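You operate a simulated robot arm through the tools that you are given. There is no shell and no other tool. Be economical: measure what you need, move in short steps, check, and stop when the job is done.

You are at the controls of a simulated robot arm. One attempt, no reset.

JOB
Clean the glue dabber at the open cleaner tin and put both lids back.
Fine: press it on the cleaner till its foot turns pale, stand it in its cup; the lids of the tin and the blue glue pot; leave the other glue lids on. Set down upright: glue dabber.

Only the result counts: the job must be done as asked and must still hold three seconds after the hand-in. Knocking over, shifting, dropping, spilling or breaking anything else fails it. A push-on lid holds only when it is set on centred and level and pressed home; a screw cap is set on level and turned clockwise until tight.

ROBOT AND FRAMES
A 6-joint arm with a fingered hand on a trunk, on a base that drives. Base frame: it is fixed to the floor where the robot stands at the start and does not move with it; the origin is under the middle of the robot, x ahead of it, y to its left, z up; the surface under the hand at the start is at about z = 0.88. Lengths are in m, angles in rad, forces in N, time in s.
With the tool pointing down near the work surface it reaches from about 0.5 to 0.96 m from the robot's upright axis, wherever it stands. Its first joint turns from -2.897 to 2.897 rad. Places, roughly: blue glue lid [0.7, -0.2, 0.9]; blue glue lid (6x6x3 cm) [0.7, -0.2, 0.9]; blue glue pot [0.6, -0.1, 0.9]; cleaner tin [0.8, -0.4, 0.9]; green glue lid [0.6, -0.3, 0.9]; green glue lid (6x6x3 cm) [0.6, -0.3, 0.9]; green glue pot [0.6, -0.3, 0.9]; orange glue lid [0.6, -0.2, 0.9]; orange glue lid (6x6x3 cm) [0.6, -0.2, 0.9]; orange glue pot [0.6, -0.2, 0.9]. Payload 5 kg.
The TCP is the grasp point between the finger pads, 0.043 m short of the fingertips. In the tool frame z runs along the fingers and y along their closing line. The gripper opens to 0.144 m. The gripper's body begins 0.05 m behind the TCP. The gripper is a hand of 5 fingers: y runs from the thumb to the fingers, the wrist lies at [-0.021, -0.133, -0.233] in the tool frame, and closing takes about 1.5 s.
Orientation is that of the tool frame in the base frame, as [roll, pitch, yaw] about the fixed x, y, z axes, in that order (R = Rz(yaw) Ry(pitch) Rx(roll)). With the fingers straight down and the wrist toward the robot, the tool's x, y and z point along [0, 1, 0], [1, 0, 0] and [0, 0, -1] of the base frame.

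CONTROLS
- The arm moves only by the tool arm_command. Its argument "deltas" is one flat list of numbers, 6 for each row, row after row: the shift along the tool's x, y, z in units of 25 mm (1.0 is 25 mm), then the turn, a rotation vector about the tool's x, y, z in units of 4 degrees (1.0 is 4 degrees). In form: [tx, ty, tz, wx, wy, wz, tx, ty, tz, wx, wy, wz, ...]. A call has 1 to 10 rows; each row shifts and turns the commanded pose from where the row before left it, along the tool's axes as they then stand. "hand" is the finger opening in cm, from 0 to 14.4, set as the call begins (left out, the last holds). A call with a number of a shift or a turn outside -1 to 1 is refused whole. A row lasts 0.2 s, in which the tool goes at most 0.05 m and 0.15 rad; a call with a longer step from one row to the next is refused whole, and so is a gripper value outside its range. A pose out of reach is approached as far as the arm can. The call stops where the force on the tool passes 40 N (or 10 N more than at its start, if that is more) or the arm is blocked; 0.2 s more then pass. Each finger travels about 0.072 m/s and halts on what it meets, pressing with about 32 N; the grip force reading is that of the motor and also rises with nothing between the fingers. The clock runs only during rows and for 0.2 s after the last one: add rows that do not move to give the fingers time. The reply holds the time, the measured pose of the TCP, the force on the tool along the base axes, the opening and the grip force, in the units named above and with some noise, with the torque about the TCP (base axes, N m) and any sound that the robot's microphone picked up.
- Cameras (640 x 400 px; columns grow to the right, rows downward): "scene" is now at [0.0203, 0.1324, 1.6019]; the picture's right is [-0.26, -0.96, 0.00], its down [-0.66, 0.18, -0.73] and it looks along [0.70, -0.19, -0.69] (base axes); focal length 275 px, centre (320, 200). "wrist" rides on the gripper at [0.086, -0.108, -0.168] in the tool frame; the picture's right is [-0.80, 0.28, -0.53], its down [-0.54, -0.73, 0.42] and it looks along [-0.27, 0.63, 0.73] (tool axes); focal length 275 px, centre (320, 200). There is no depth. A picture from a camera that has moved, and an enlarged one, comes with that camera's place and axes in the base frame and with its lens.
- camera(camera): a new picture of that camera. No time passes.
- move_column(by): slides the trunk up (or, below 0, down) by that many m; the arm and the scene camera ride with it, the base frame stays. It gives what a move gives, with no picture.
- steer(legs): drives the robot by 1 to 6 legs, each [ahead, left, turn to the left] in m, m and rad, along the robot's own axes; the way and the turn of a leg run together, so that a leg with both is an arc; at most 1.5 m and 3.142 rad a leg. The arm and the cameras ride along, it lands a little off, and it stops where it bumps. It gives what a move gives.
- set_fingers(index, middle, ring, little, thumb_bend, thumb_turn): sets how far each is bent, from 0 (flat) to 1 (curled in); at 0.3 the hand is open as for a grip, at 0.7 the pads meet at the TCP. One left out holds its place. A second passes; each finger stops where it meets its share of the squeeze, and holds until it gets a number again. A gripper value or a shape takes the hand back. It gives what a move gives, with no picture; readings hold the bend of each and the force on index, middle, ring, little, thumb and palm. thumb_turn goes from beside the hand (0) to across from the fingers (1), as for a grip.
- hand_shape(shape): the hand has 5 fingers and takes this shape, open, in about a second: jaw (thumb against the fingers, like two jaws); tri (thumb and two fingers); tip (a fingertip pinch); poke (one finger out to press); point (the index stretched); flat (the hand flat); cup (the hand cupped); fist (a fist). The gripper value then closes the fingers along that shape, each until it touches; the sizes above hold for jaw. It gives what a move gives, with no picture.
- head_to(pan, tilt): turns the head with the scene camera to pan (to the left, within 2.705 rad either way) and tilt (down, from -0.506 to 1.204), counted from straight ahead of the robot. It gives what a move gives.
- enlarge(camera, box): a new picture of the part [left, top, right, bottom] of that camera's present view, enlarged. No time passes.
- close_job(): hands the job in; it is judged then, once.

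Go step by step. Nothing tells you exact positions but the pictures and the camera data: compare them with the known pose of the tool, close in by small moves and look again before you grip or let go. The budget is 120 turns and 78 pictures, counting those below and the enlarged ones. Unless the task says otherwise, let go and move clear before handing in, and close with one line.

The tools are called after "Emit:" as a command line: name --argument value ..., lists and objects as JSON in quotes. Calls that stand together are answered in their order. arm_command: Moves the arm, as the interface text tells. Its arguments: {"type":"object","properties":{"deltas":{"type":"array","items":{"type":"number"}},"hand":{"type":"number"}},"required":["deltas"]} The other tools are called the same way: move_column (by) slides the trunk up or down; hand_shape (shape) gives the hand a shape; set_fingers (index, middle, ring, little, thumb_bend, thumb_turn) moves the fingers one by one; steer (legs) drives the base; head_to (pan, tilt) turns the head that bears the scene camera; camera (camera) takes a picture; enlarge (camera, box) takes an enlarged picture of a part of a camera's view; close_job () hands the job in.

At the start:

```text
time: 0.0
ee_pos: [0.5207, 0.0255, 1.195]
tool_rot: [-3.141, -0.002, 1.571]
force: [0.6, 0.4, -0.6]
moment: [0.02, 0.03, -0.02]
gripper_width: 0.1439
gripper_force: 0.1
shape: jaw
bend: [0.3, 0.3, 0.3, 0.3, 0.3, 0.98]
finger forces: [0.0, 0.0, 0.0, 0.0, 0.0, 0.0]
trunk travel left (down, up): [-0.525, 0.065]
robot x, y, heading: [-0.0026, -0.002, 0.0]
head pan, tilt: [-0.265, 0.759]
```

scene: 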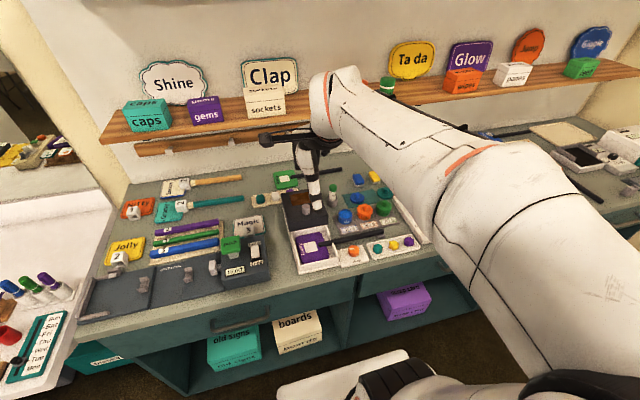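
wrist: 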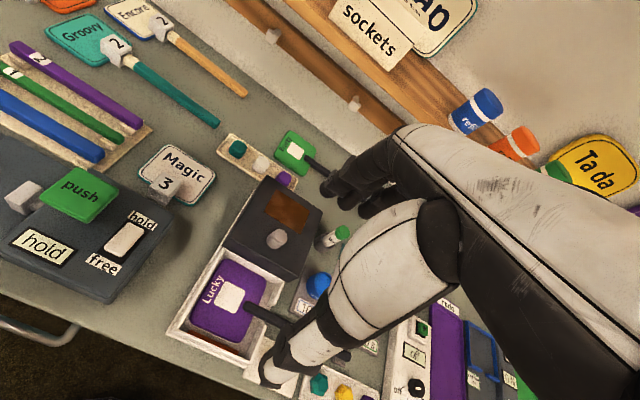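

I see a bench with glue pots near the middle right, partly hidden by the arm. I take closer looks before moving.

Emit:
enlarge --camera "scene" --box '[260, 150, 440, 270]'

Emit:
head_to --pan -0.7 --tilt 0.85

Emit:
camera --camera "scene"

```text
3.33 times, centred on (350, 210) of scene
camera zoom: at [0.0203, 0.1324, 1.6019], right [-0.26, -0.96, 0.0], down [-0.66, 0.18, -0.73], along [0.7, -0.19, -0.69], focal length 918 px, centre (220, 167)
```

zoom: 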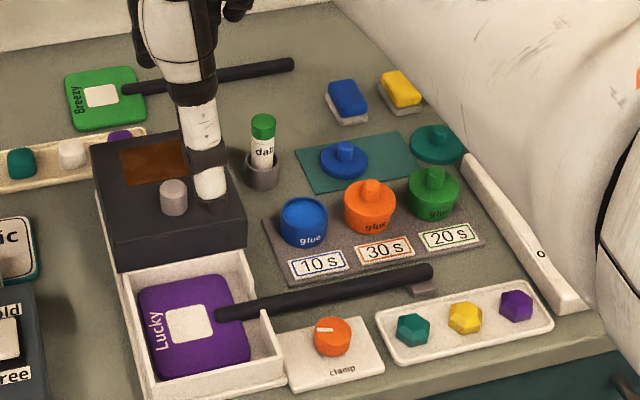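

```text
time: 0.9
ee_pos: [0.5224, 0.0263, 1.1942]
tool_rot: [3.141, 0.002, 1.569]
force: [0.2, 0.2, -0.3]
moment: [0.02, -0.03, 0.01]
gripper_width: 0.1438
gripper_force: 0.1
shape: jaw
bend: [0.3, 0.3, 0.3, 0.3, 0.3, 0.98]
finger forces: [0.0, 0.0, 0.0, 0.0, 0.0, 0.0]
trunk travel left (down, up): [-0.525, 0.065]
robot x, y, heading: [0.0022, -0.0008, 0.002]
head pan, tilt: [-0.7, 0.85]
```

```text
74 pictures are left
camera scene: at [0.0006, 0.1037, 1.5946], right [-0.64, -0.77, 0.0], down [-0.57, 0.48, -0.66], along [0.51, -0.42, -0.75], focal length 275 px, centre (320, 200)
```

scene: 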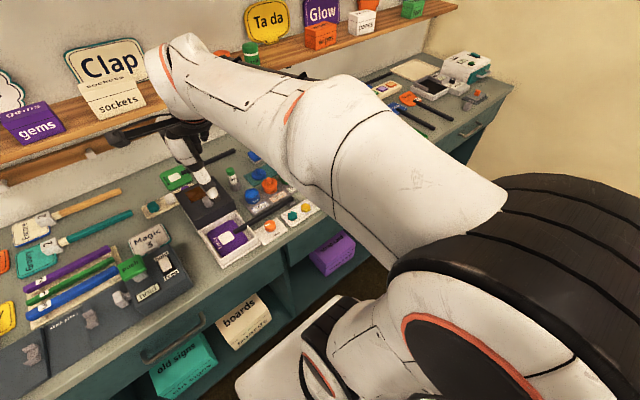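

The arm hides the cleaner tin's area. I swing the hand to the left to clear the view.

Emit:
arm_command --deltas '[1, 0, 0, 0, 0, 0, 1, 0, 0, 0, 0, 0, 1, 0, 0, 0, 0, 0, 1, 0, 0, 0, 0, 0, 1, 0, 0, 0, 0, 0, 1, 0, 0, 0, 0, 0, 1, 0, 0, 0, 0, 0, 1, 0, 0, 0, 0, 0, 1, 0, 0, 0, 0, 0, 1, 0, 0, 0, 0, 0]'

Emit:
head_to --pan -0.45 --tilt 0.75

Emit:
camera --camera "scene"

```text
time: 3.1
ee_pos: [0.5209, 0.2751, 1.1936]
tool_rot: [-3.14, 0.0, 1.57]
force: [0.2, -0.1, -0.1]
moment: [-0.02, -0.02, -0.04]
gripper_width: 0.1435
gripper_force: 0.1
shape: jaw
bend: [0.3, 0.3, 0.3, 0.3, 0.3, 0.98]
finger forces: [0.1, 0.1, 0.0, 0.0, 0.0, 0.0]
trunk travel left (down, up): [-0.525, 0.065]
robot x, y, heading: [-0.0012, 0.0004, -0.002]
head pan, tilt: [-0.7, 0.85]
```

```text
time: 3.9
ee_pos: [0.5213, 0.2756, 1.1952]
tool_rot: [3.141, -0.001, 1.571]
force: [-0.5, -0.2, 0.0]
moment: [-0.01, -0.02, -0.04]
gripper_width: 0.1437
gripper_force: 0.1
shape: jaw
bend: [0.3, 0.3, 0.3, 0.3, 0.3, 0.98]
finger forces: [0.0, 0.1, 0.0, 0.0, 0.0, 0.0]
trunk travel left (down, up): [-0.525, 0.065]
robot x, y, heading: [0.0031, -0.0015, 0.003]
head pan, tilt: [-0.45, 0.75]
```

```text
73 pictures are left
camera scene: at [0.0153, 0.1179, 1.6026], right [-0.44, -0.9, 0.0], down [-0.61, 0.3, -0.73], along [0.66, -0.32, -0.68], focal length 275 px, centre (320, 200)
```

scene: 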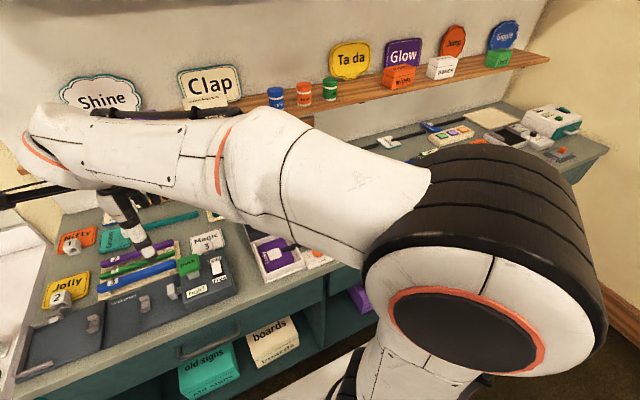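

That is worse: the arm hides everything to its right. So I'll bring the hand back and drive the robot to the right, so the work lies left of the arm.

Emit:
arm_command --deltas '[-1, 0, 0, 0, 0, 0, -1, 0, 0, 0, 0, 0, -1, 0, 0, 0, 0, 0, -1, 0, 0, 0, 0, 0, -1, 0, 0, 0, 0, 0, -1, 0, 0, 0, 0, 0, -1, 0, 0, 0, 0, 0, -1, 0, 0, 0, 0, 0, -1, 0, 0, 0, 0, 0, -1, 0, 0, 0, 0, 0]'

Emit:
steer --legs '[[0, -0.5, 0]]'

Emit:
head_to --pan 0.1 --tilt 0.8

Emit:
camera --camera "scene"

```text
time: 6.1
ee_pos: [0.5179, 0.0267, 1.1926]
tool_rot: [-3.141, 0.001, 1.571]
force: [-0.3, 0.4, 0.5]
moment: [-0.07, 0.0, 0.01]
gripper_width: 0.1435
gripper_force: 0.2
shape: jaw
bend: [0.3, 0.3, 0.3, 0.3, 0.3, 0.98]
finger forces: [0.1, 0.0, 0.1, 0.0, 0.0, 0.1]
trunk travel left (down, up): [-0.525, 0.065]
robot x, y, heading: [0.0037, 0.0006, 0.001]
head pan, tilt: [-0.45, 0.75]
```

```text
time: 9.0
ee_pos: [0.5172, -0.4814, 1.1929]
tool_rot: [3.14, 0.001, 1.561]
force: [0.4, 0.6, 0.0]
moment: [-0.02, -0.02, 0.0]
gripper_width: 0.1435
gripper_force: 0.0
shape: jaw
bend: [0.3, 0.3, 0.3, 0.3, 0.3, 0.98]
finger forces: [0.1, 0.0, 0.1, 0.1, 0.1, 0.0]
trunk travel left (down, up): [-0.525, 0.065]
robot x, y, heading: [-0.0044, -0.5017, -0.009]
head pan, tilt: [-0.45, 0.75]
```

```text
time: 10.0
ee_pos: [0.5176, -0.48, 1.1924]
tool_rot: [3.14, 0.0, 1.563]
force: [0.8, -0.5, 0.1]
moment: [-0.01, 0.01, 0.03]
gripper_width: 0.1434
gripper_force: 0.0
shape: jaw
bend: [0.3, 0.3, 0.3, 0.3, 0.3, 0.98]
finger forces: [0.0, 0.1, 0.0, 0.0, 0.0, 0.0]
trunk travel left (down, up): [-0.525, 0.065]
robot x, y, heading: [-0.0027, -0.5031, -0.013]
head pan, tilt: [0.099, 0.799]
```

```text
72 pictures are left
camera scene: at [0.0203, -0.3431, 1.5986], right [0.09, -1.0, 0.0], down [-0.71, -0.06, -0.7], along [0.69, 0.06, -0.72], focal length 275 px, centre (320, 200)
```

scene: 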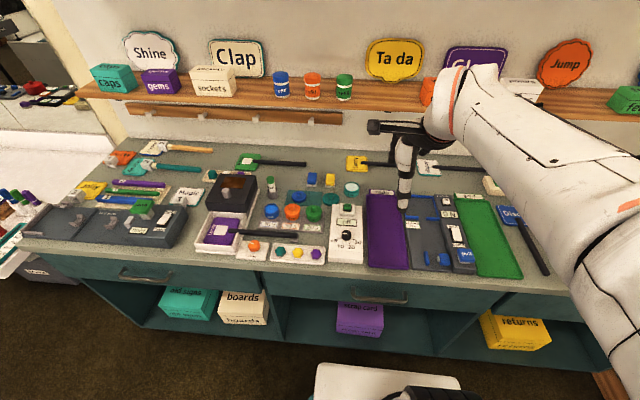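

Emit:
enlarge --camera "scene" --box '[230, 150, 390, 250]'

Emit:
enlarge --camera "scene" --box '[310, 150, 370, 190]'

```text
4.00 times, centred on (310, 200) of scene
camera zoom: at [0.0203, -0.3431, 1.5986], right [0.09, -1.0, 0.0], down [-0.71, -0.06, -0.7], along [0.69, 0.06, -0.72], focal length 1101 px, centre (360, 200)
```

zoom: 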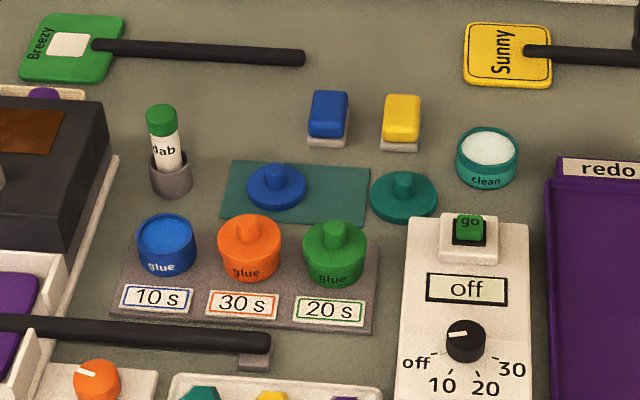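

```text
10.00 times, centred on (340, 170) of scene
camera zoom: at [0.0203, -0.3431, 1.5986], right [0.09, -1.0, 0.0], down [-0.71, -0.06, -0.7], along [0.69, 0.06, -0.72], focal length 2753 px, centre (120, 500)
```

zoom: 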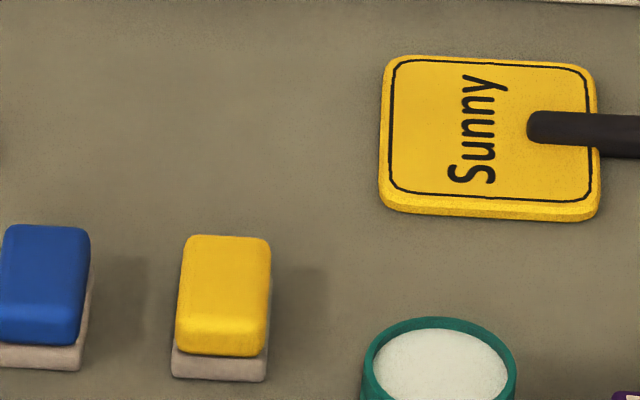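

The dabber stands in its cup at about (0.718,-0.112). The blue pot is at (0.63,-0.126), blue lid at (0.713,-0.207), teal lid at (0.717,-0.323) and open tin at (0.755,-0.396). Next I check what the hand looks like in its "tip" shape.

Emit:
hand_shape --shape "tip"

Emit:
arm_command --deltas '[0, 0, 0, 0, 0, 0, 0, 0, 0, 0, 0, 0, 0, 0, 0, 0, 0, 0, 0, 0, 0, 0, 0, 0, 0, 0, 0, 0, 0, 0, 0, 0, 0, 0, 0, 0, 0, 0, 0, 0, 0, 0, 0, 0, 0, 0, 0, 0]' --hand 1

Emit:
enlarge --camera "scene" --box '[350, 100, 470, 220]'

Emit:
camera --camera "wrist"

```text
time: 10.9
ee_pos: [0.5185, -0.4814, 1.1928]
tool_rot: [-3.141, -0.001, 1.561]
force: [0.4, 0.4, -0.8]
moment: [-0.05, -0.01, 0.01]
gripper_width: 0.1438
gripper_force: 0.1
shape: tip
bend: [0.3, 0.98, 0.99, 0.99, 0.3, 0.98]
finger forces: [0.1, 0.0, 0.0, 0.0, 0.1, 0.1]
trunk travel left (down, up): [-0.525, 0.065]
robot x, y, heading: [-0.0038, -0.5062, -0.012]
head pan, tilt: [0.099, 0.799]
```

```text
time: 12.7
ee_pos: [0.5176, -0.481, 1.1941]
tool_rot: [3.142, 0.0, 1.562]
force: [0.2, -1.5, -1.0]
moment: [0.0, 0.01, -0.04]
gripper_width: 0.0104
gripper_force: 0.0
shape: tip
bend: [0.65, 0.98, 0.99, 0.99, 0.73, 1.0]
finger forces: [0.0, 0.1, 0.0, 0.0, 0.0, 0.0]
trunk travel left (down, up): [-0.525, 0.065]
robot x, y, heading: [-0.0044, -0.5077, -0.009]
head pan, tilt: [0.099, 0.799]
```

```text
3.33 times, centred on (410, 160) of scene
camera zoom: at [0.0203, -0.343, 1.5986], right [0.09, -1.0, 0.0], down [-0.71, -0.07, -0.7], along [0.69, 0.06, -0.72], focal length 918 px, centre (20, 333)
```

zoom: 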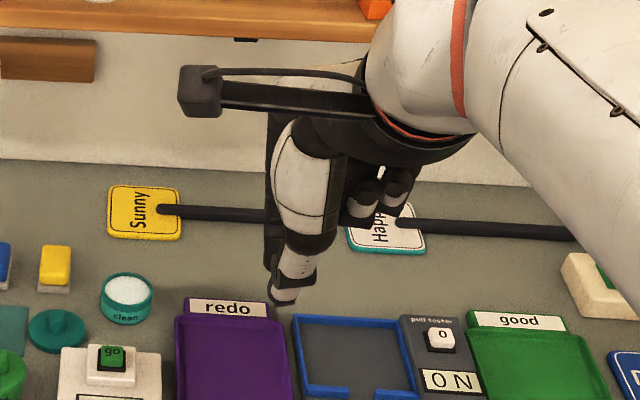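

```text
68 pictures are left
camera wrist: at [0.4102, -0.3939, 1.3609], right [0.28, -0.8, 0.53], down [-0.73, -0.54, -0.42], along [0.62, -0.27, -0.73], focal length 275 px, centre (320, 200)
```

wrist: 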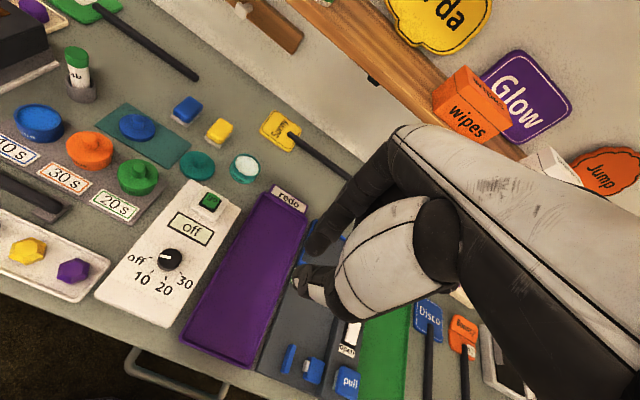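

Emit:
enlarge --camera "wrist" --box '[270, 170, 430, 310]'

Emit:
hand_shape --shape "tri"

Emit:
arm_command --deltas '[0, 0, 0, 0, 0, 0, 0, 0, 0, 0, 0, 0, 0, 0, 0, 0, 0, 0, 0, 0, 0, 0, 0, 0, 0, 0, 0, 0, 0, 0, 0, 0, 0, 0, 0, 0, 0, 0, 0, 0, 0, 0, 0, 0, 0, 0, 0, 0]' --hand 2

Emit:
enlarge --camera "wrist" --box '[270, 170, 430, 310]'

```text
2.86 times, centred on (350, 240) of wrist
camera zoom: at [0.4102, -0.3939, 1.3609], right [0.28, -0.8, 0.53], down [-0.73, -0.54, -0.42], along [0.62, -0.27, -0.73], focal length 786 px, centre (234, 86)
```

zoom: 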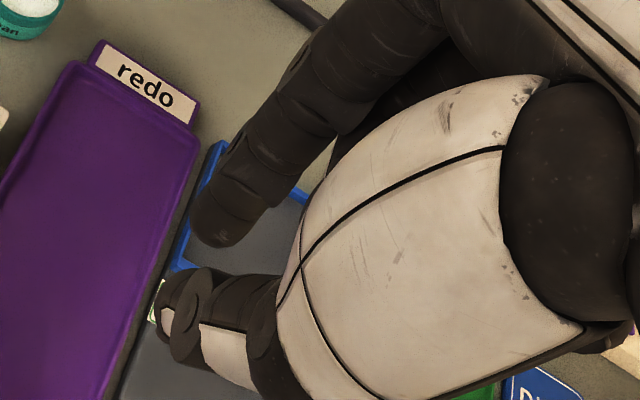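

```text
time: 13.6
ee_pos: [0.5192, -0.4802, 1.193]
tool_rot: [-3.141, 0.0, 1.561]
force: [-0.6, -0.1, -0.2]
moment: [-0.02, 0.0, -0.01]
gripper_width: 0.1434
gripper_force: 0.1
shape: tri
bend: [0.3, 0.3, 0.99, 0.99, 0.3, 0.98]
finger forces: [0.0, 0.0, 0.0, 0.0, 0.1, 0.0]
trunk travel left (down, up): [-0.525, 0.065]
robot x, y, heading: [-0.0003, -0.5049, -0.009]
head pan, tilt: [0.099, 0.799]
```

```text
time: 15.4
ee_pos: [0.5185, -0.4815, 1.1938]
tool_rot: [3.141, -0.001, 1.563]
force: [-0.1, -0.4, -0.5]
moment: [0.01, 0.02, 0.01]
gripper_width: 0.0202
gripper_force: 0.0
shape: tri
bend: [0.73, 0.62, 0.99, 0.99, 0.74, 1.0]
finger forces: [0.1, 0.1, 0.0, 0.0, 0.0, 0.1]
trunk travel left (down, up): [-0.525, 0.065]
robot x, y, heading: [0.001, -0.505, -0.005]
head pan, tilt: [0.099, 0.799]
```

```text
2.86 times, centred on (350, 240) of wrist
camera zoom: at [0.4102, -0.3939, 1.3609], right [0.28, -0.8, 0.53], down [-0.73, -0.54, -0.42], along [0.62, -0.27, -0.73], focal length 786 px, centre (234, 86)
```

zoom: 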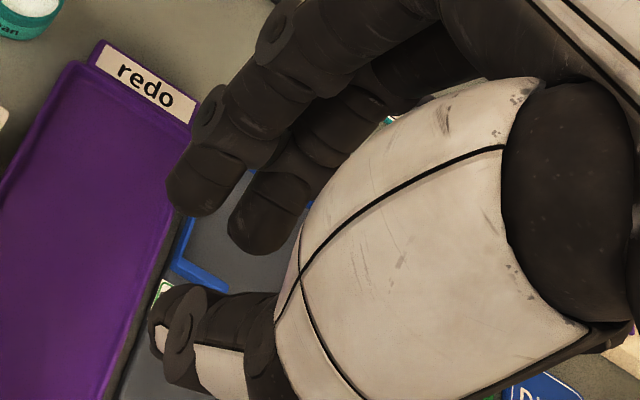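

The pinch point lies on the tool axis, with the tips about 43 mm beyond the TCP. I move above the dabber in tri shape and look with the wrist camera.

Emit:
arm_command --deltas '[1, 0.787, 0, 0, 0, 0, 1, 0.787, 0, 0, 0, 0, 1, 0.787, 0, 0, 0, 0, 1, 0.787, 0, 0, 0, 0, 1, 0.787, 0, 0, 0, 0, 1, 0.787, 0, 0, 0, 0, 1, 0.787, 0, 0, 0, 0, 1, 0.787, 0, 0, 0, 0, 1, 0.787, 0, 0, 0, 0, 1, 0.787, 0, 0, 0, 0]' --hand 7

Emit:
arm_command --deltas '[0.95, 0, 0.6, 0, 0, 0, 0.95, 0, 0.6, 0, 0, 0, 0.95, 0, 0.6, 0, 0, 0, 0.95, 0, 0.6, 0, 0, 0, 0.95, 0, 0.6, 0, 0, 0]'

Emit:
camera --camera "wrist"

Emit:
enlarge --camera "scene" --box '[200, 110, 360, 230]'

```text
time: 17.6
ee_pos: [0.7173, -0.2337, 1.1917]
tool_rot: [-3.141, 0.001, 1.564]
force: [0.0, 0.0, -0.5]
moment: [-0.05, 0.0, 0.01]
gripper_width: 0.0695
gripper_force: 0.0
shape: tri
bend: [0.74, 0.45, 0.99, 0.99, 0.71, 1.0]
finger forces: [0.0, 0.0, 0.0, 0.0, 0.0, 0.1]
trunk travel left (down, up): [-0.525, 0.065]
robot x, y, heading: [-0.0007, -0.5083, -0.01]
head pan, tilt: [0.099, 0.799]
```

```text
time: 18.8
ee_pos: [0.7202, -0.1114, 1.1164]
tool_rot: [3.141, -0.001, 1.561]
force: [-0.7, -0.1, -0.8]
moment: [0.01, 0.01, 0.0]
gripper_width: 0.0695
gripper_force: 0.0
shape: tri
bend: [0.74, 0.45, 0.99, 0.99, 0.71, 1.0]
finger forces: [0.0, 0.0, 0.1, 0.0, 0.1, 0.0]
trunk travel left (down, up): [-0.525, 0.065]
robot x, y, heading: [-0.0027, -0.5068, -0.012]
head pan, tilt: [0.099, 0.799]
```

```text
65 pictures are left
camera wrist: at [0.6128, -0.0239, 1.2842], right [0.28, -0.8, 0.53], down [-0.73, -0.54, -0.42], along [0.62, -0.27, -0.73], focal length 275 px, centre (320, 200)
```

wrist: 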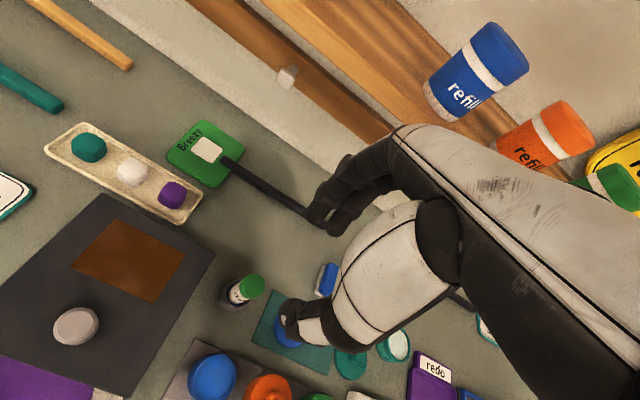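

```text
3.33 times, centred on (280, 170) of scene
camera zoom: at [0.0207, -0.3426, 1.5986], right [0.09, -1.0, 0.0], down [-0.71, -0.07, -0.7], along [0.69, 0.06, -0.72], focal length 918 px, centre (453, 300)
```

zoom: 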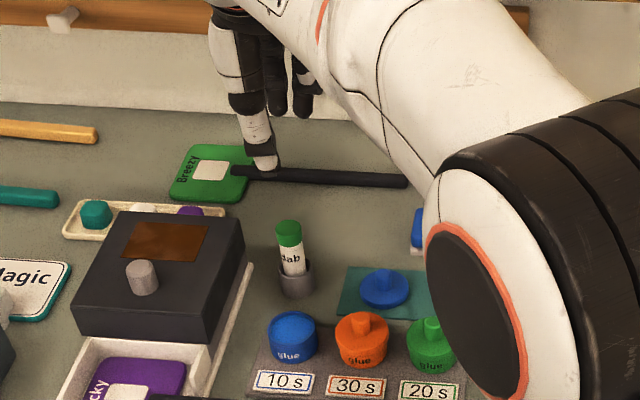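

The wrist view puts the dabber about 1.4 cm left and 1 cm nearer than the hand. I correct this, come lower and look again.

Emit:
arm_command --deltas '[0.28, -0.2, 0.6, 0, 0, 0, 0.28, -0.2, 0.6, 0, 0, 0, 0, 0, 0.6, 0, 0, 0, 0, 0, 0.6, 0, 0, 0]'

Emit:
camera --camera "wrist"

Emit:
enlarge --camera "scene" --box '[220, 130, 340, 210]'

```text
time: 19.8
ee_pos: [0.71, -0.0991, 1.058]
tool_rot: [-3.141, 0.001, 1.563]
force: [0.8, 0.1, 0.3]
moment: [-0.02, 0.03, -0.01]
gripper_width: 0.0695
gripper_force: 0.1
shape: tri
bend: [0.74, 0.45, 0.99, 0.99, 0.71, 1.0]
finger forces: [0.0, 0.0, 0.0, 0.0, 0.0, 0.0]
trunk travel left (down, up): [-0.525, 0.065]
robot x, y, heading: [-0.0015, -0.5059, -0.006]
head pan, tilt: [0.099, 0.799]
```

```text
63 pictures are left
camera wrist: at [0.602, -0.0117, 1.2254], right [0.28, -0.8, 0.53], down [-0.73, -0.54, -0.42], along [0.62, -0.27, -0.73], focal length 275 px, centre (320, 200)
```

wrist: 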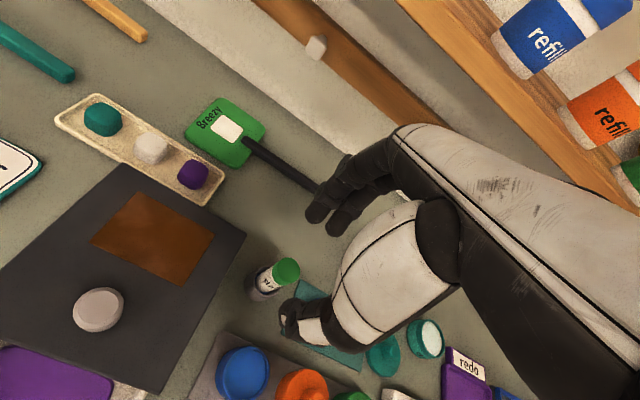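

```text
5.00 times, centred on (280, 170) of scene
camera zoom: at [0.0206, -0.3428, 1.5986], right [0.09, -1.0, 0.0], down [-0.71, -0.07, -0.7], along [0.69, 0.06, -0.72], focal length 1377 px, centre (520, 350)
```

zoom: 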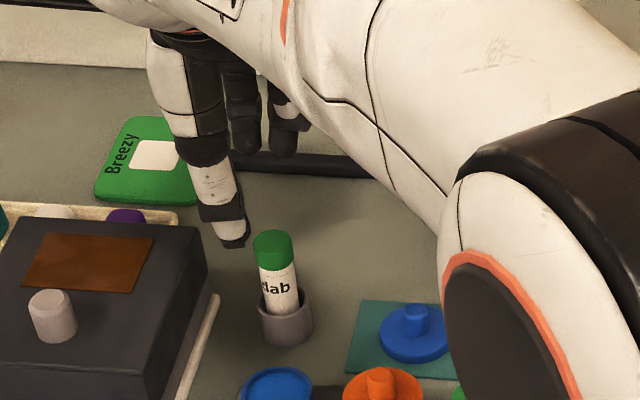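

The dabber is now nearly on the tool axis, at about (0.714,-0.097) with its top near z 0.976. I make a small correction and lower the open fingers around it.

Emit:
arm_command --deltas '[0.1, 0.16, 0.5, 0, 0, 0, 0, 0, 0.8, 0, 0, 0, 0, 0, 0.8, 0, 0, 0, 0, 0, 0.8, 0, 0, 0]'

Emit:
camera --camera "wrist"

Emit:
enlarge --camera "scene" --box '[220, 130, 340, 210]'

```text
time: 20.8
ee_pos: [0.7116, -0.0975, 0.9863]
tool_rot: [-3.141, 0.002, 1.564]
force: [0.2, -0.1, 0.4]
moment: [-0.01, 0.03, -0.02]
gripper_width: 0.0696
gripper_force: 0.0
shape: tri
bend: [0.74, 0.45, 0.99, 0.99, 0.71, 1.0]
finger forces: [0.0, 0.0, 0.0, 0.0, 0.0, 0.1]
trunk travel left (down, up): [-0.525, 0.065]
robot x, y, heading: [-0.0011, -0.5029, -0.011]
head pan, tilt: [0.099, 0.799]
```

```text
61 pictures are left
camera wrist: at [0.6028, -0.01, 1.1527], right [0.28, -0.8, 0.53], down [-0.73, -0.54, -0.42], along [0.62, -0.27, -0.73], focal length 275 px, centre (320, 200)
```

wrist: 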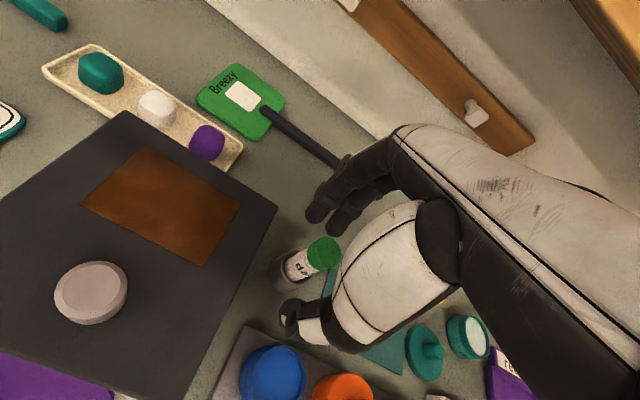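

```text
5.00 times, centred on (280, 170) of scene
camera zoom: at [0.0206, -0.3427, 1.5986], right [0.09, -1.0, 0.0], down [-0.71, -0.07, -0.7], along [0.69, 0.06, -0.72], focal length 1377 px, centre (520, 350)
```

zoom: 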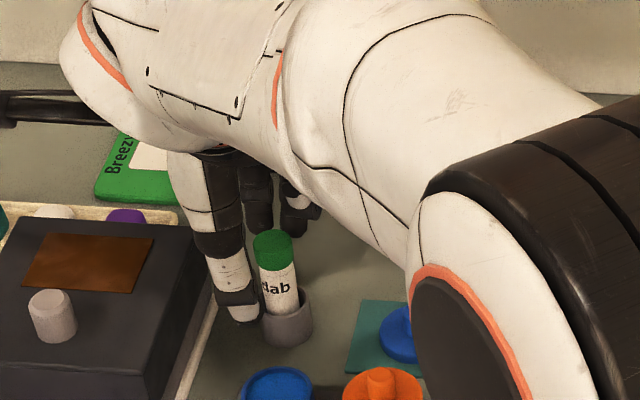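

The dabber is inside the open fingers. I lower 1.4 cm, staying above the cup's rim, and close.

Emit:
arm_command --deltas '[0, 0.12, 0.28, 0, 0, 0, 0, 0, 0.28, 0, 0, 0]'

Emit:
arm_command --deltas '[0, 0, 0, 0, 0, 0, 0, 0, 0, 0, 0, 0, 0, 0, 0, 0, 0, 0, 0, 0, 0, 0, 0, 0, 0, 0, 0, 0, 0, 0, 0, 0, 0, 0, 0, 0]' --hand 1.5

Emit:
camera --camera "wrist"

Emit:
enlarge --camera "scene" --box '[220, 130, 340, 210]'

```text
time: 21.4
ee_pos: [0.7158, -0.0963, 0.9724]
tool_rot: [-3.141, -0.001, 1.561]
force: [-0.4, 0.3, -0.8]
moment: [0.03, 0.01, 0.0]
gripper_width: 0.0695
gripper_force: 0.1
shape: tri
bend: [0.74, 0.45, 0.99, 0.99, 0.71, 1.0]
finger forces: [0.0, 0.1, 0.0, 0.0, 0.0, 0.0]
trunk travel left (down, up): [-0.525, 0.065]
robot x, y, heading: [-0.0017, -0.5049, -0.01]
head pan, tilt: [0.099, 0.799]
```

```text
time: 22.8
ee_pos: [0.7145, -0.0972, 0.9716]
tool_rot: [3.141, -0.001, 1.563]
force: [0.3, -0.2, -0.7]
moment: [-0.03, -0.01, -0.01]
gripper_width: 0.011
gripper_force: 31.9
shape: tri
bend: [0.7, 0.62, 1.0, 1.0, 0.75, 1.0]
finger forces: [10.8, 21.4, 0.0, 0.1, 24.6, 0.1]
trunk travel left (down, up): [-0.525, 0.065]
robot x, y, heading: [-0.0032, -0.5046, -0.009]
head pan, tilt: [0.099, 0.799]
```

```text
59 pictures are left
camera wrist: at [0.6076, -0.0102, 1.1393], right [0.28, -0.8, 0.53], down [-0.73, -0.54, -0.42], along [0.62, -0.27, -0.73], focal length 275 px, centre (320, 200)
```

wrist: 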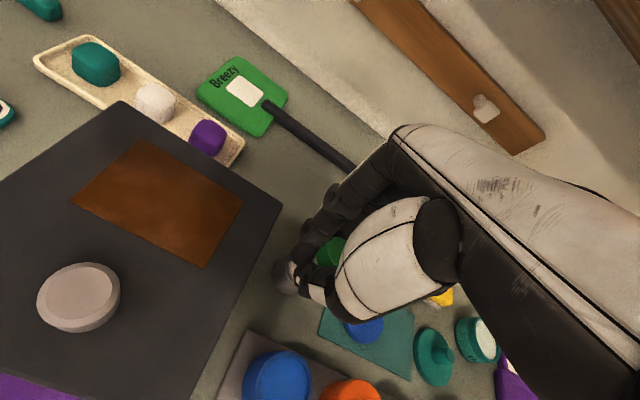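

```text
5.00 times, centred on (280, 170) of scene
camera zoom: at [0.0205, -0.3429, 1.5986], right [0.09, -1.0, 0.0], down [-0.71, -0.07, -0.7], along [0.69, 0.06, -0.72], focal length 1377 px, centre (520, 350)
```

zoom: 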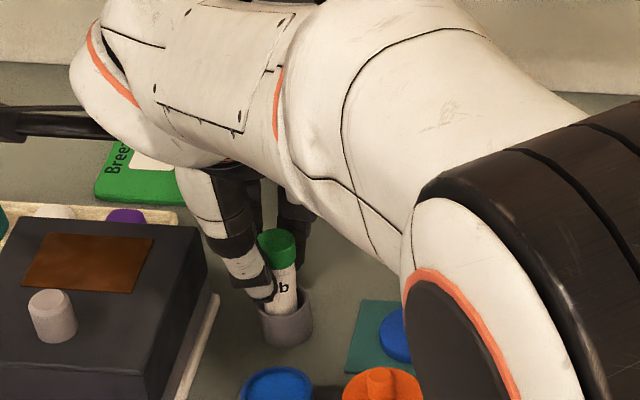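

Emit:
enlarge --camera "wrist" --box '[250, 190, 390, 330]'

Emit:
enlarge --camera "scene" --box '[255, 155, 300, 205]'

```text
2.86 times, centred on (320, 260) of wrist
camera zoom: at [0.6076, -0.0102, 1.1393], right [0.28, -0.8, 0.53], down [-0.73, -0.54, -0.42], along [0.62, -0.27, -0.73], focal length 786 px, centre (320, 29)
```

zoom: 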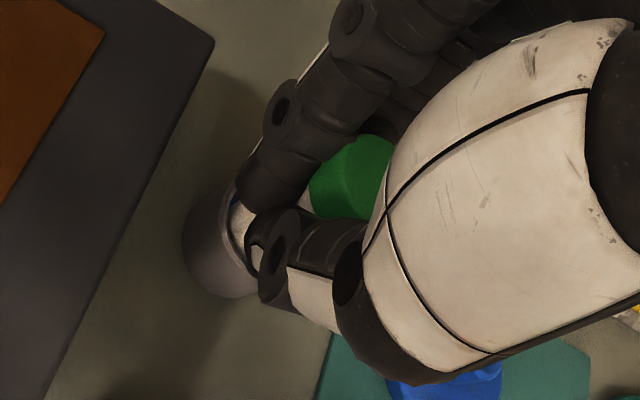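

```text
8.00 times, centred on (278, 180) of scene
camera zoom: at [0.0205, -0.3429, 1.5986], right [0.09, -1.0, 0.0], down [-0.71, -0.07, -0.7], along [0.69, 0.06, -0.72], focal length 2203 px, centre (660, 360)
```

zoom: 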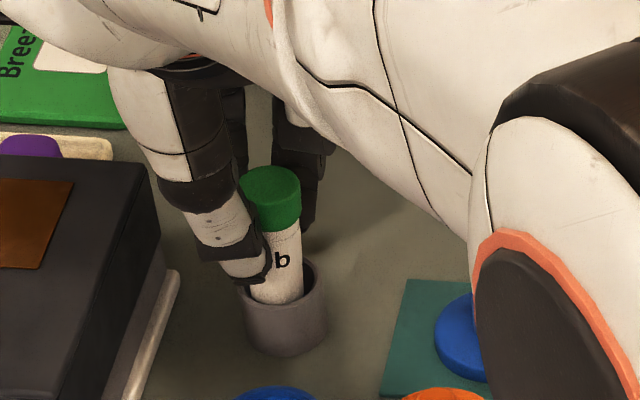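

The grip is off centre, with the dabber about 8 mm to the right of the fingers. I open, shift right and close again.

Emit:
arm_command --deltas '[0, 0, 0, 0, 0, 0, 0, 0, 0, 0, 0, 0, 0, 0, 0, 0, 0, 0, 0, 0, 0, 0, 0, 0, 0, 0, 0, 0, 0, 0]' --hand 7

Emit:
arm_command --deltas '[-0.32, 0, 0, 0, 0, 0]'

Emit:
enlarge --camera "scene" --box '[255, 155, 300, 205]'

Emit:
enlarge --camera "wrist" --box '[250, 190, 390, 330]'

```text
time: 24.0
ee_pos: [0.7166, -0.097, 0.972]
tool_rot: [-3.141, 0.0, 1.564]
force: [-0.6, 0.1, -0.2]
moment: [0.01, 0.01, 0.02]
gripper_width: 0.0694
gripper_force: 0.0
shape: tri
bend: [0.74, 0.45, 0.99, 0.99, 0.71, 1.0]
finger forces: [0.0, 0.1, 0.0, 0.1, 0.0, 0.1]
trunk travel left (down, up): [-0.525, 0.065]
robot x, y, heading: [-0.0003, -0.5039, -0.011]
head pan, tilt: [0.099, 0.799]
```

```text
time: 24.4
ee_pos: [0.7171, -0.1065, 0.972]
tool_rot: [-3.142, 0.0, 1.561]
force: [0.1, 0.4, 0.7]
moment: [0.05, -0.01, 0.01]
gripper_width: 0.0695
gripper_force: 0.1
shape: tri
bend: [0.74, 0.45, 0.99, 0.99, 0.71, 1.0]
finger forces: [0.0, 0.0, 0.0, 0.1, 0.1, 0.0]
trunk travel left (down, up): [-0.525, 0.065]
robot x, y, heading: [-0.0024, -0.5033, -0.004]
head pan, tilt: [0.099, 0.799]
```

```text
8.00 times, centred on (278, 180) of scene
camera zoom: at [0.0204, -0.3429, 1.5986], right [0.09, -1.0, 0.0], down [-0.71, -0.07, -0.7], along [0.69, 0.06, -0.72], focal length 2203 px, centre (660, 360)
```

zoom: 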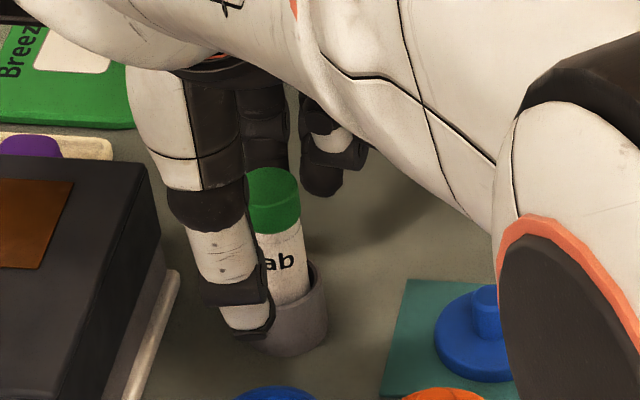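

```text
2.86 times, centred on (320, 260) of wrist
camera zoom: at [0.6079, -0.0184, 1.1392], right [0.28, -0.8, 0.53], down [-0.73, -0.54, -0.42], along [0.62, -0.27, -0.73], focal length 786 px, centre (320, 29)
```

zoom: 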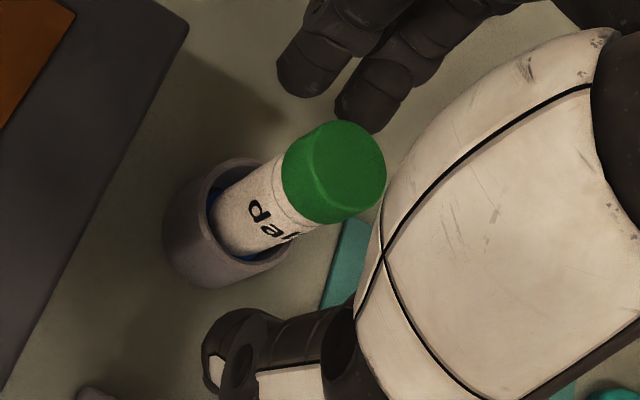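

Emit:
arm_command --deltas '[0, 0, 0, 0, 0, 0, 0, 0, 0, 0, 0, 0, 0, 0, 0, 0, 0, 0, 0, 0, 0, 0, 0, 0, 0, 0, 0, 0, 0, 0, 0, 0, 0, 0, 0, 0]' --hand 1.5

Emit:
enlarge --camera "scene" --box '[255, 155, 300, 205]'

Emit:
enlarge --camera "wrist" --box '[250, 190, 390, 330]'

```text
time: 25.8
ee_pos: [0.716, -0.1068, 0.9719]
tool_rot: [3.141, -0.001, 1.563]
force: [-0.2, 0.0, 0.4]
moment: [0.02, -0.04, 0.0]
gripper_width: 0.0155
gripper_force: 0.0
shape: tri
bend: [0.72, 0.63, 0.99, 0.99, 0.73, 1.0]
finger forces: [0.5, 0.7, 0.0, 0.0, 1.3, 0.1]
trunk travel left (down, up): [-0.525, 0.065]
robot x, y, heading: [0.0005, -0.5058, -0.009]
head pan, tilt: [0.099, 0.799]
```

```text
8.00 times, centred on (278, 180) of scene
camera zoom: at [0.0204, -0.3429, 1.5986], right [0.09, -1.0, 0.0], down [-0.71, -0.07, -0.7], along [0.69, 0.06, -0.72], focal length 2203 px, centre (660, 360)
```

zoom: 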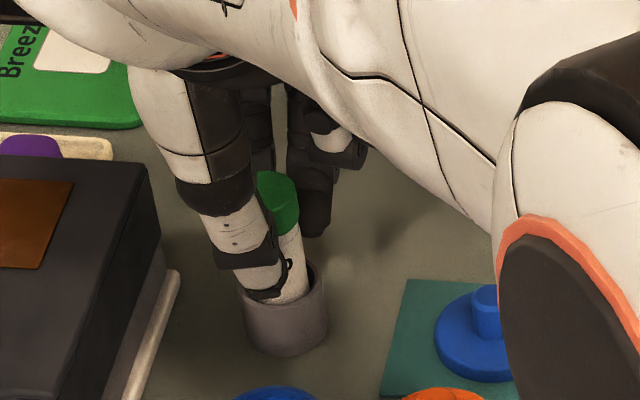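

```text
2.86 times, centred on (320, 260) of wrist
camera zoom: at [0.6078, -0.0182, 1.1394], right [0.28, -0.8, 0.53], down [-0.73, -0.54, -0.42], along [0.62, -0.27, -0.73], focal length 786 px, centre (320, 29)
```

zoom: 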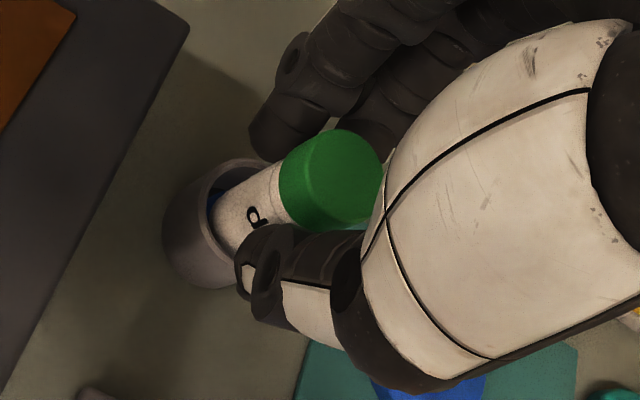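

The three contacts are now even but light, so I close fully.

Emit:
arm_command --deltas '[0, 0, 0, 0, 0, 0, 0, 0, 0, 0, 0, 0, 0, 0, 0, 0, 0, 0, 0, 0, 0, 0, 0, 0]' --hand 0

Emit:
enlarge --camera "scene" --box '[255, 155, 300, 205]'

Emit:
enlarge --camera "wrist" --box '[250, 190, 390, 330]'

```text
time: 26.8
ee_pos: [0.7171, -0.1059, 0.9722]
tool_rot: [-3.141, 0.0, 1.563]
force: [-0.9, 1.2, 0.0]
moment: [-0.02, 0.02, -0.02]
gripper_width: 0.0134
gripper_force: 32.2
shape: tri
bend: [0.72, 0.65, 1.0, 1.0, 0.74, 1.0]
finger forces: [12.8, 11.8, 0.1, 0.0, 28.2, 0.0]
trunk travel left (down, up): [-0.525, 0.065]
robot x, y, heading: [-0.0008, -0.5047, -0.011]
head pan, tilt: [0.099, 0.799]
```

```text
8.00 times, centred on (278, 180) of scene
camera zoom: at [0.0204, -0.3429, 1.5986], right [0.09, -1.0, 0.0], down [-0.71, -0.07, -0.7], along [0.69, 0.06, -0.72], focal length 2203 px, centre (660, 360)
```

zoom: 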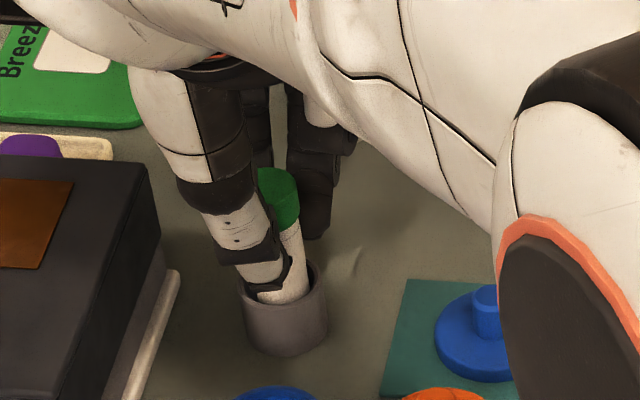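

```text
2.86 times, centred on (320, 260) of wrist
camera zoom: at [0.6078, -0.0182, 1.1393], right [0.28, -0.8, 0.53], down [-0.73, -0.54, -0.42], along [0.62, -0.27, -0.73], focal length 786 px, centre (320, 29)
```

zoom: 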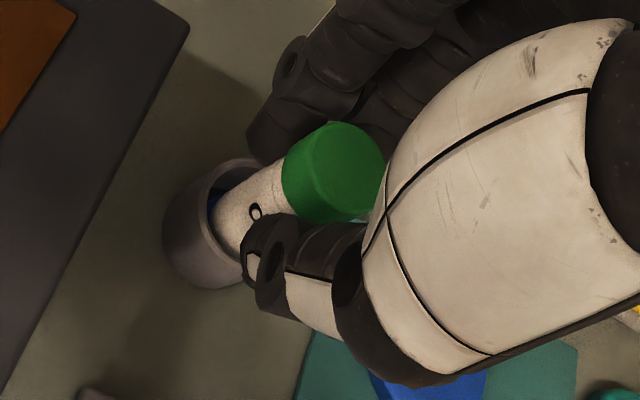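

A firm, balanced three-finger grip. I lift the dabber and carry it over towards the tin.

Emit:
arm_command --deltas '[0, 0, -0.5, 0, 0, 0, 0, 0, -0.8, 0, 0, 0, 0, 0, -1, 0, 0, 0, 0, 0, -1, 0, 0, 0, 0, 0, -1, 0, 0, 0]'

Emit:
enlarge --camera "scene" --box '[220, 110, 340, 210]'

```text
time: 28.0
ee_pos: [0.7143, -0.105, 1.0802]
tool_rot: [-3.141, 0.0, 1.564]
force: [1.0, -0.3, -0.7]
moment: [0.03, -0.02, 0.01]
gripper_width: 0.0137
gripper_force: 32.0
shape: tri
bend: [0.72, 0.65, 1.0, 1.0, 0.74, 1.0]
finger forces: [13.1, 12.4, 0.1, 0.1, 28.2, 0.1]
trunk travel left (down, up): [-0.525, 0.065]
robot x, y, heading: [-0.0039, -0.5033, -0.009]
head pan, tilt: [0.099, 0.799]
```

```text
4.00 times, centred on (280, 160) of scene
camera zoom: at [0.0202, -0.343, 1.5986], right [0.09, -1.0, 0.0], down [-0.71, -0.07, -0.7], along [0.69, 0.06, -0.72], focal length 1101 px, centre (480, 360)
```

zoom: 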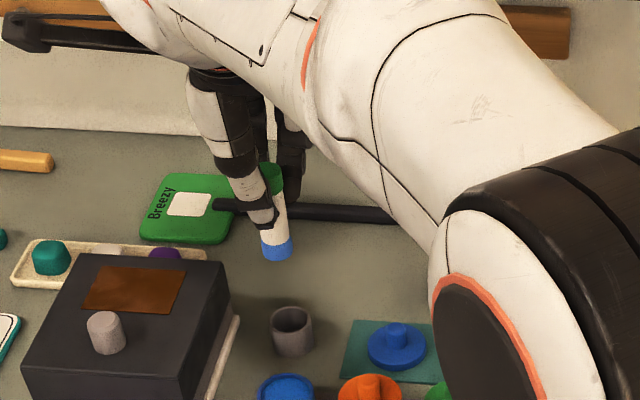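

The dabber is held, with its blue foot about 8.2 cm below the TCP. I carry it right to near the tin.

Emit:
arm_command --deltas '[-1, 0.15, 0, 0, 0, 0, -1, 0.15, 0, 0, 0, 0, -1, 0.15, 0, 0, 0, 0, -1, 0.15, 0, 0, 0, 0, -1, 0.15, 0, 0, 0, 0, -1, 0.15, 0, 0, 0, 0, -1, 0.15, 0, 0, 0, 0, -1, 0.15, 0, 0, 0, 0, -1, 0.15, 0, 0, 0, 0, -1, 0.15, 0, 0, 0, 0]'

Emit:
camera --camera "wrist"

Emit:
enlarge --camera "scene" --box '[290, 120, 410, 220]'

```text
time: 30.2
ee_pos: [0.7534, -0.3566, 1.0804]
tool_rot: [-3.14, -0.001, 1.564]
force: [-0.1, 0.6, -0.2]
moment: [0.0, -0.03, -0.01]
gripper_width: 0.0137
gripper_force: 31.7
shape: tri
bend: [0.72, 0.65, 1.0, 1.0, 0.74, 1.0]
finger forces: [13.5, 12.9, 0.1, 0.0, 28.1, 0.1]
trunk travel left (down, up): [-0.525, 0.065]
robot x, y, heading: [-0.0036, -0.5058, -0.008]
head pan, tilt: [0.099, 0.799]
```

```text
48 pictures are left
camera wrist: at [0.6453, -0.2683, 1.2487], right [0.28, -0.8, 0.53], down [-0.73, -0.54, -0.42], along [0.62, -0.27, -0.73], focal length 275 px, centre (320, 200)
```

wrist: 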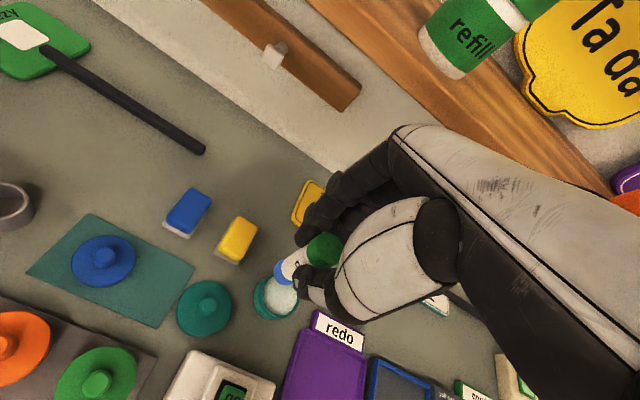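

```text
4.00 times, centred on (350, 170) of scene
camera zoom: at [0.0204, -0.3432, 1.5986], right [0.09, -1.0, 0.0], down [-0.71, -0.07, -0.7], along [0.69, 0.06, -0.72], focal length 1101 px, centre (200, 320)
```

zoom: 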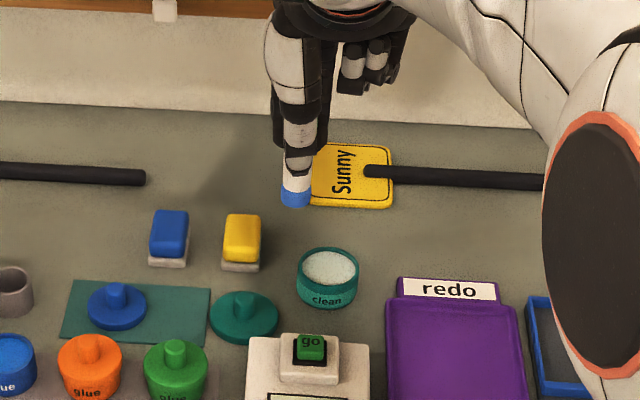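

I take the tin centre to be about (0.758,-0.388). I centre the dabber over it and lower to just above the rim.

Emit:
arm_command --deltas '[-0.63, 0.08, 0, 0, 0, 0, -0.63, 0.08, 0, 0, 0, 0, 0, 0, 0.8, 0, 0, 0, 0, 0, 0.8, 0, 0, 0, 0, 0, 0.7, 0, 0, 0]'

Emit:
enlarge --camera "scene" --box '[320, 140, 380, 190]'

Emit:
enlarge --camera "wrist" --box '[230, 200, 370, 330]'

```text
time: 31.4
ee_pos: [0.7563, -0.39, 1.024]
tool_rot: [-3.139, 0.002, 1.562]
force: [0.3, -0.1, -1.3]
moment: [-0.02, 0.04, 0.01]
gripper_width: 0.0138
gripper_force: 32.4
shape: tri
bend: [0.72, 0.65, 1.0, 1.0, 0.74, 1.0]
finger forces: [13.6, 13.1, 0.1, 0.0, 28.0, 0.0]
trunk travel left (down, up): [-0.525, 0.065]
robot x, y, heading: [-0.0015, -0.5053, -0.009]
head pan, tilt: [0.099, 0.799]
```

```text
8.00 times, centred on (350, 165) of scene
camera zoom: at [0.0206, -0.343, 1.5986], right [0.09, -1.0, 0.0], down [-0.71, -0.07, -0.7], along [0.69, 0.06, -0.72], focal length 2203 px, centre (80, 480)
```

zoom: 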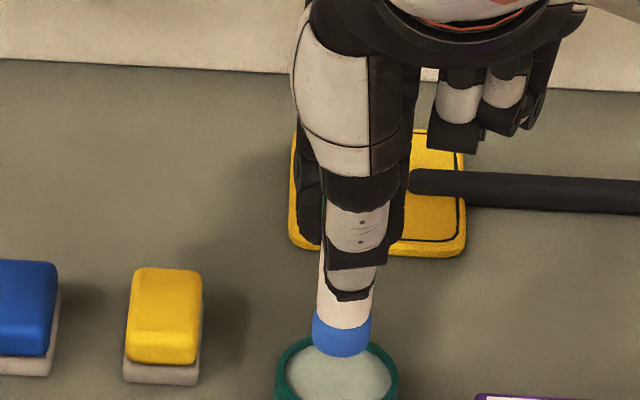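

```text
3.08 times, centred on (300, 265) of wrist
camera zoom: at [0.648, -0.3025, 1.1907], right [0.28, -0.8, 0.53], down [-0.73, -0.54, -0.42], along [0.62, -0.27, -0.73], focal length 847 px, centre (382, 0)
```

zoom: 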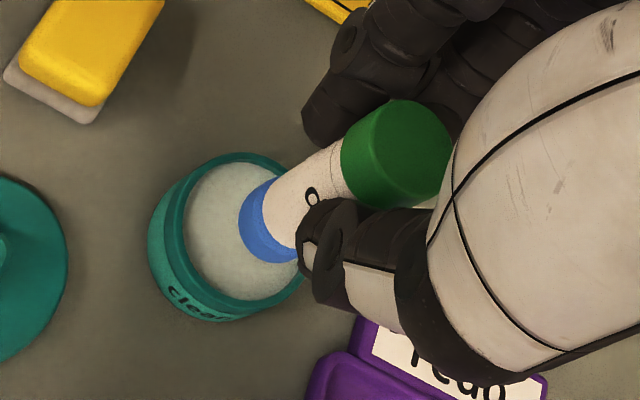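

The foot is centred over the tin. I press down in small steps.

Emit:
arm_command --deltas '[0, 0.1, 0.2, 0, 0, 0, 0, 0, 0.2, 0, 0, 0, 0, 0, 0.2, 0, 0, 0, 0, 0, 0.2, 0, 0, 0, 0, 0, 0.2, 0, 0, 0, 0, 0, 0.2, 0, 0, 0]'

Emit:
arm_command --deltas '[0, 0, 0.1, 0, 0, 0, 0, 0, 0.1, 0, 0, 0, 0, 0, 0.1, 0, 0, 0, 0, 0, 0.1, 0, 0, 0]'

```text
time: 32.8
ee_pos: [0.7569, -0.3886, 0.9924]
tool_rot: [3.138, -0.001, 1.562]
force: [-1.2, -0.5, 5.4]
moment: [0.02, 0.03, 0.02]
gripper_width: 0.014
gripper_force: 31.9
shape: tri
bend: [0.72, 0.65, 1.0, 1.0, 0.74, 1.0]
finger forces: [14.0, 13.4, 0.0, 0.0, 29.8, 0.0]
trunk travel left (down, up): [-0.525, 0.065]
robot x, y, heading: [0.0014, -0.5029, -0.014]
head pan, tilt: [0.099, 0.799]
```

```text
time: 33.8
ee_pos: [0.7614, -0.386, 0.9913]
tool_rot: [3.123, -0.002, 1.565]
force: [-0.5, -0.1, 13.5]
moment: [0.02, -0.12, 0.0]
gripper_width: 0.0149
gripper_force: 32.0
shape: tri
bend: [0.72, 0.65, 1.0, 1.0, 0.74, 1.0]
finger forces: [16.3, 16.4, 0.0, 0.1, 32.3, 0.1]
trunk travel left (down, up): [-0.525, 0.065]
robot x, y, heading: [0.0022, -0.5102, -0.01]
head pan, tilt: [0.099, 0.799]
stopped in row 4: the force on the tool passed its limit at 42 N (the readings are from after the stop); the commanded pose is now the measured one
```

I got firm contact. I hold briefly, then lift and look at the foot.

Emit:
arm_command --deltas '[0, 0, 0, 0, 0, 0, 0, 0, 0, 0, 0, 0, 0, 0, 0, 0, 0, 0, 0, 0, 0, 0, 0, 0, 0, 0, 0, 0, 0, 0]'

Emit:
arm_command --deltas '[0, 0, -0.3, 0, 0, 0, 0, 0, -0.6, 0, 0, 0, 0, 0, -0.9, 0, 0, 0]'

Emit:
enlarge --camera "scene" --box '[320, 130, 400, 190]'

```text
time: 35.0
ee_pos: [0.7601, -0.388, 0.9922]
tool_rot: [3.127, -0.002, 1.564]
force: [3.1, 0.1, 27.4]
moment: [-0.02, -0.33, -0.02]
gripper_width: 0.0151
gripper_force: 32.4
shape: tri
bend: [0.72, 0.65, 1.0, 1.0, 0.74, 1.0]
finger forces: [19.1, 19.8, 0.1, 0.0, 33.1, 0.1]
trunk travel left (down, up): [-0.525, 0.065]
robot x, y, heading: [-0.0017, -0.5034, -0.006]
head pan, tilt: [0.099, 0.799]
```

```text
time: 35.8
ee_pos: [0.7591, -0.3872, 1.0309]
tool_rot: [3.133, -0.001, 1.563]
force: [-0.5, -0.3, -0.3]
moment: [-0.01, 0.02, -0.03]
gripper_width: 0.0149
gripper_force: 31.8
shape: tri
bend: [0.72, 0.65, 1.0, 1.0, 0.74, 1.0]
finger forces: [16.6, 16.0, 0.0, 0.0, 29.6, 0.0]
trunk travel left (down, up): [-0.525, 0.065]
robot x, y, heading: [-0.0013, -0.5013, -0.013]
head pan, tilt: [0.099, 0.799]
```

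```text
6.67 times, centred on (360, 160) of scene
camera zoom: at [0.0202, -0.3431, 1.5985], right [0.09, -1.0, 0.0], down [-0.71, -0.07, -0.7], along [0.69, 0.06, -0.72], focal length 1836 px, centre (53, 467)
```

zoom: 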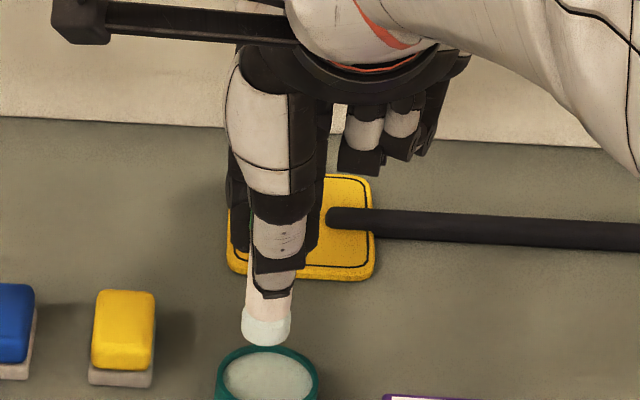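

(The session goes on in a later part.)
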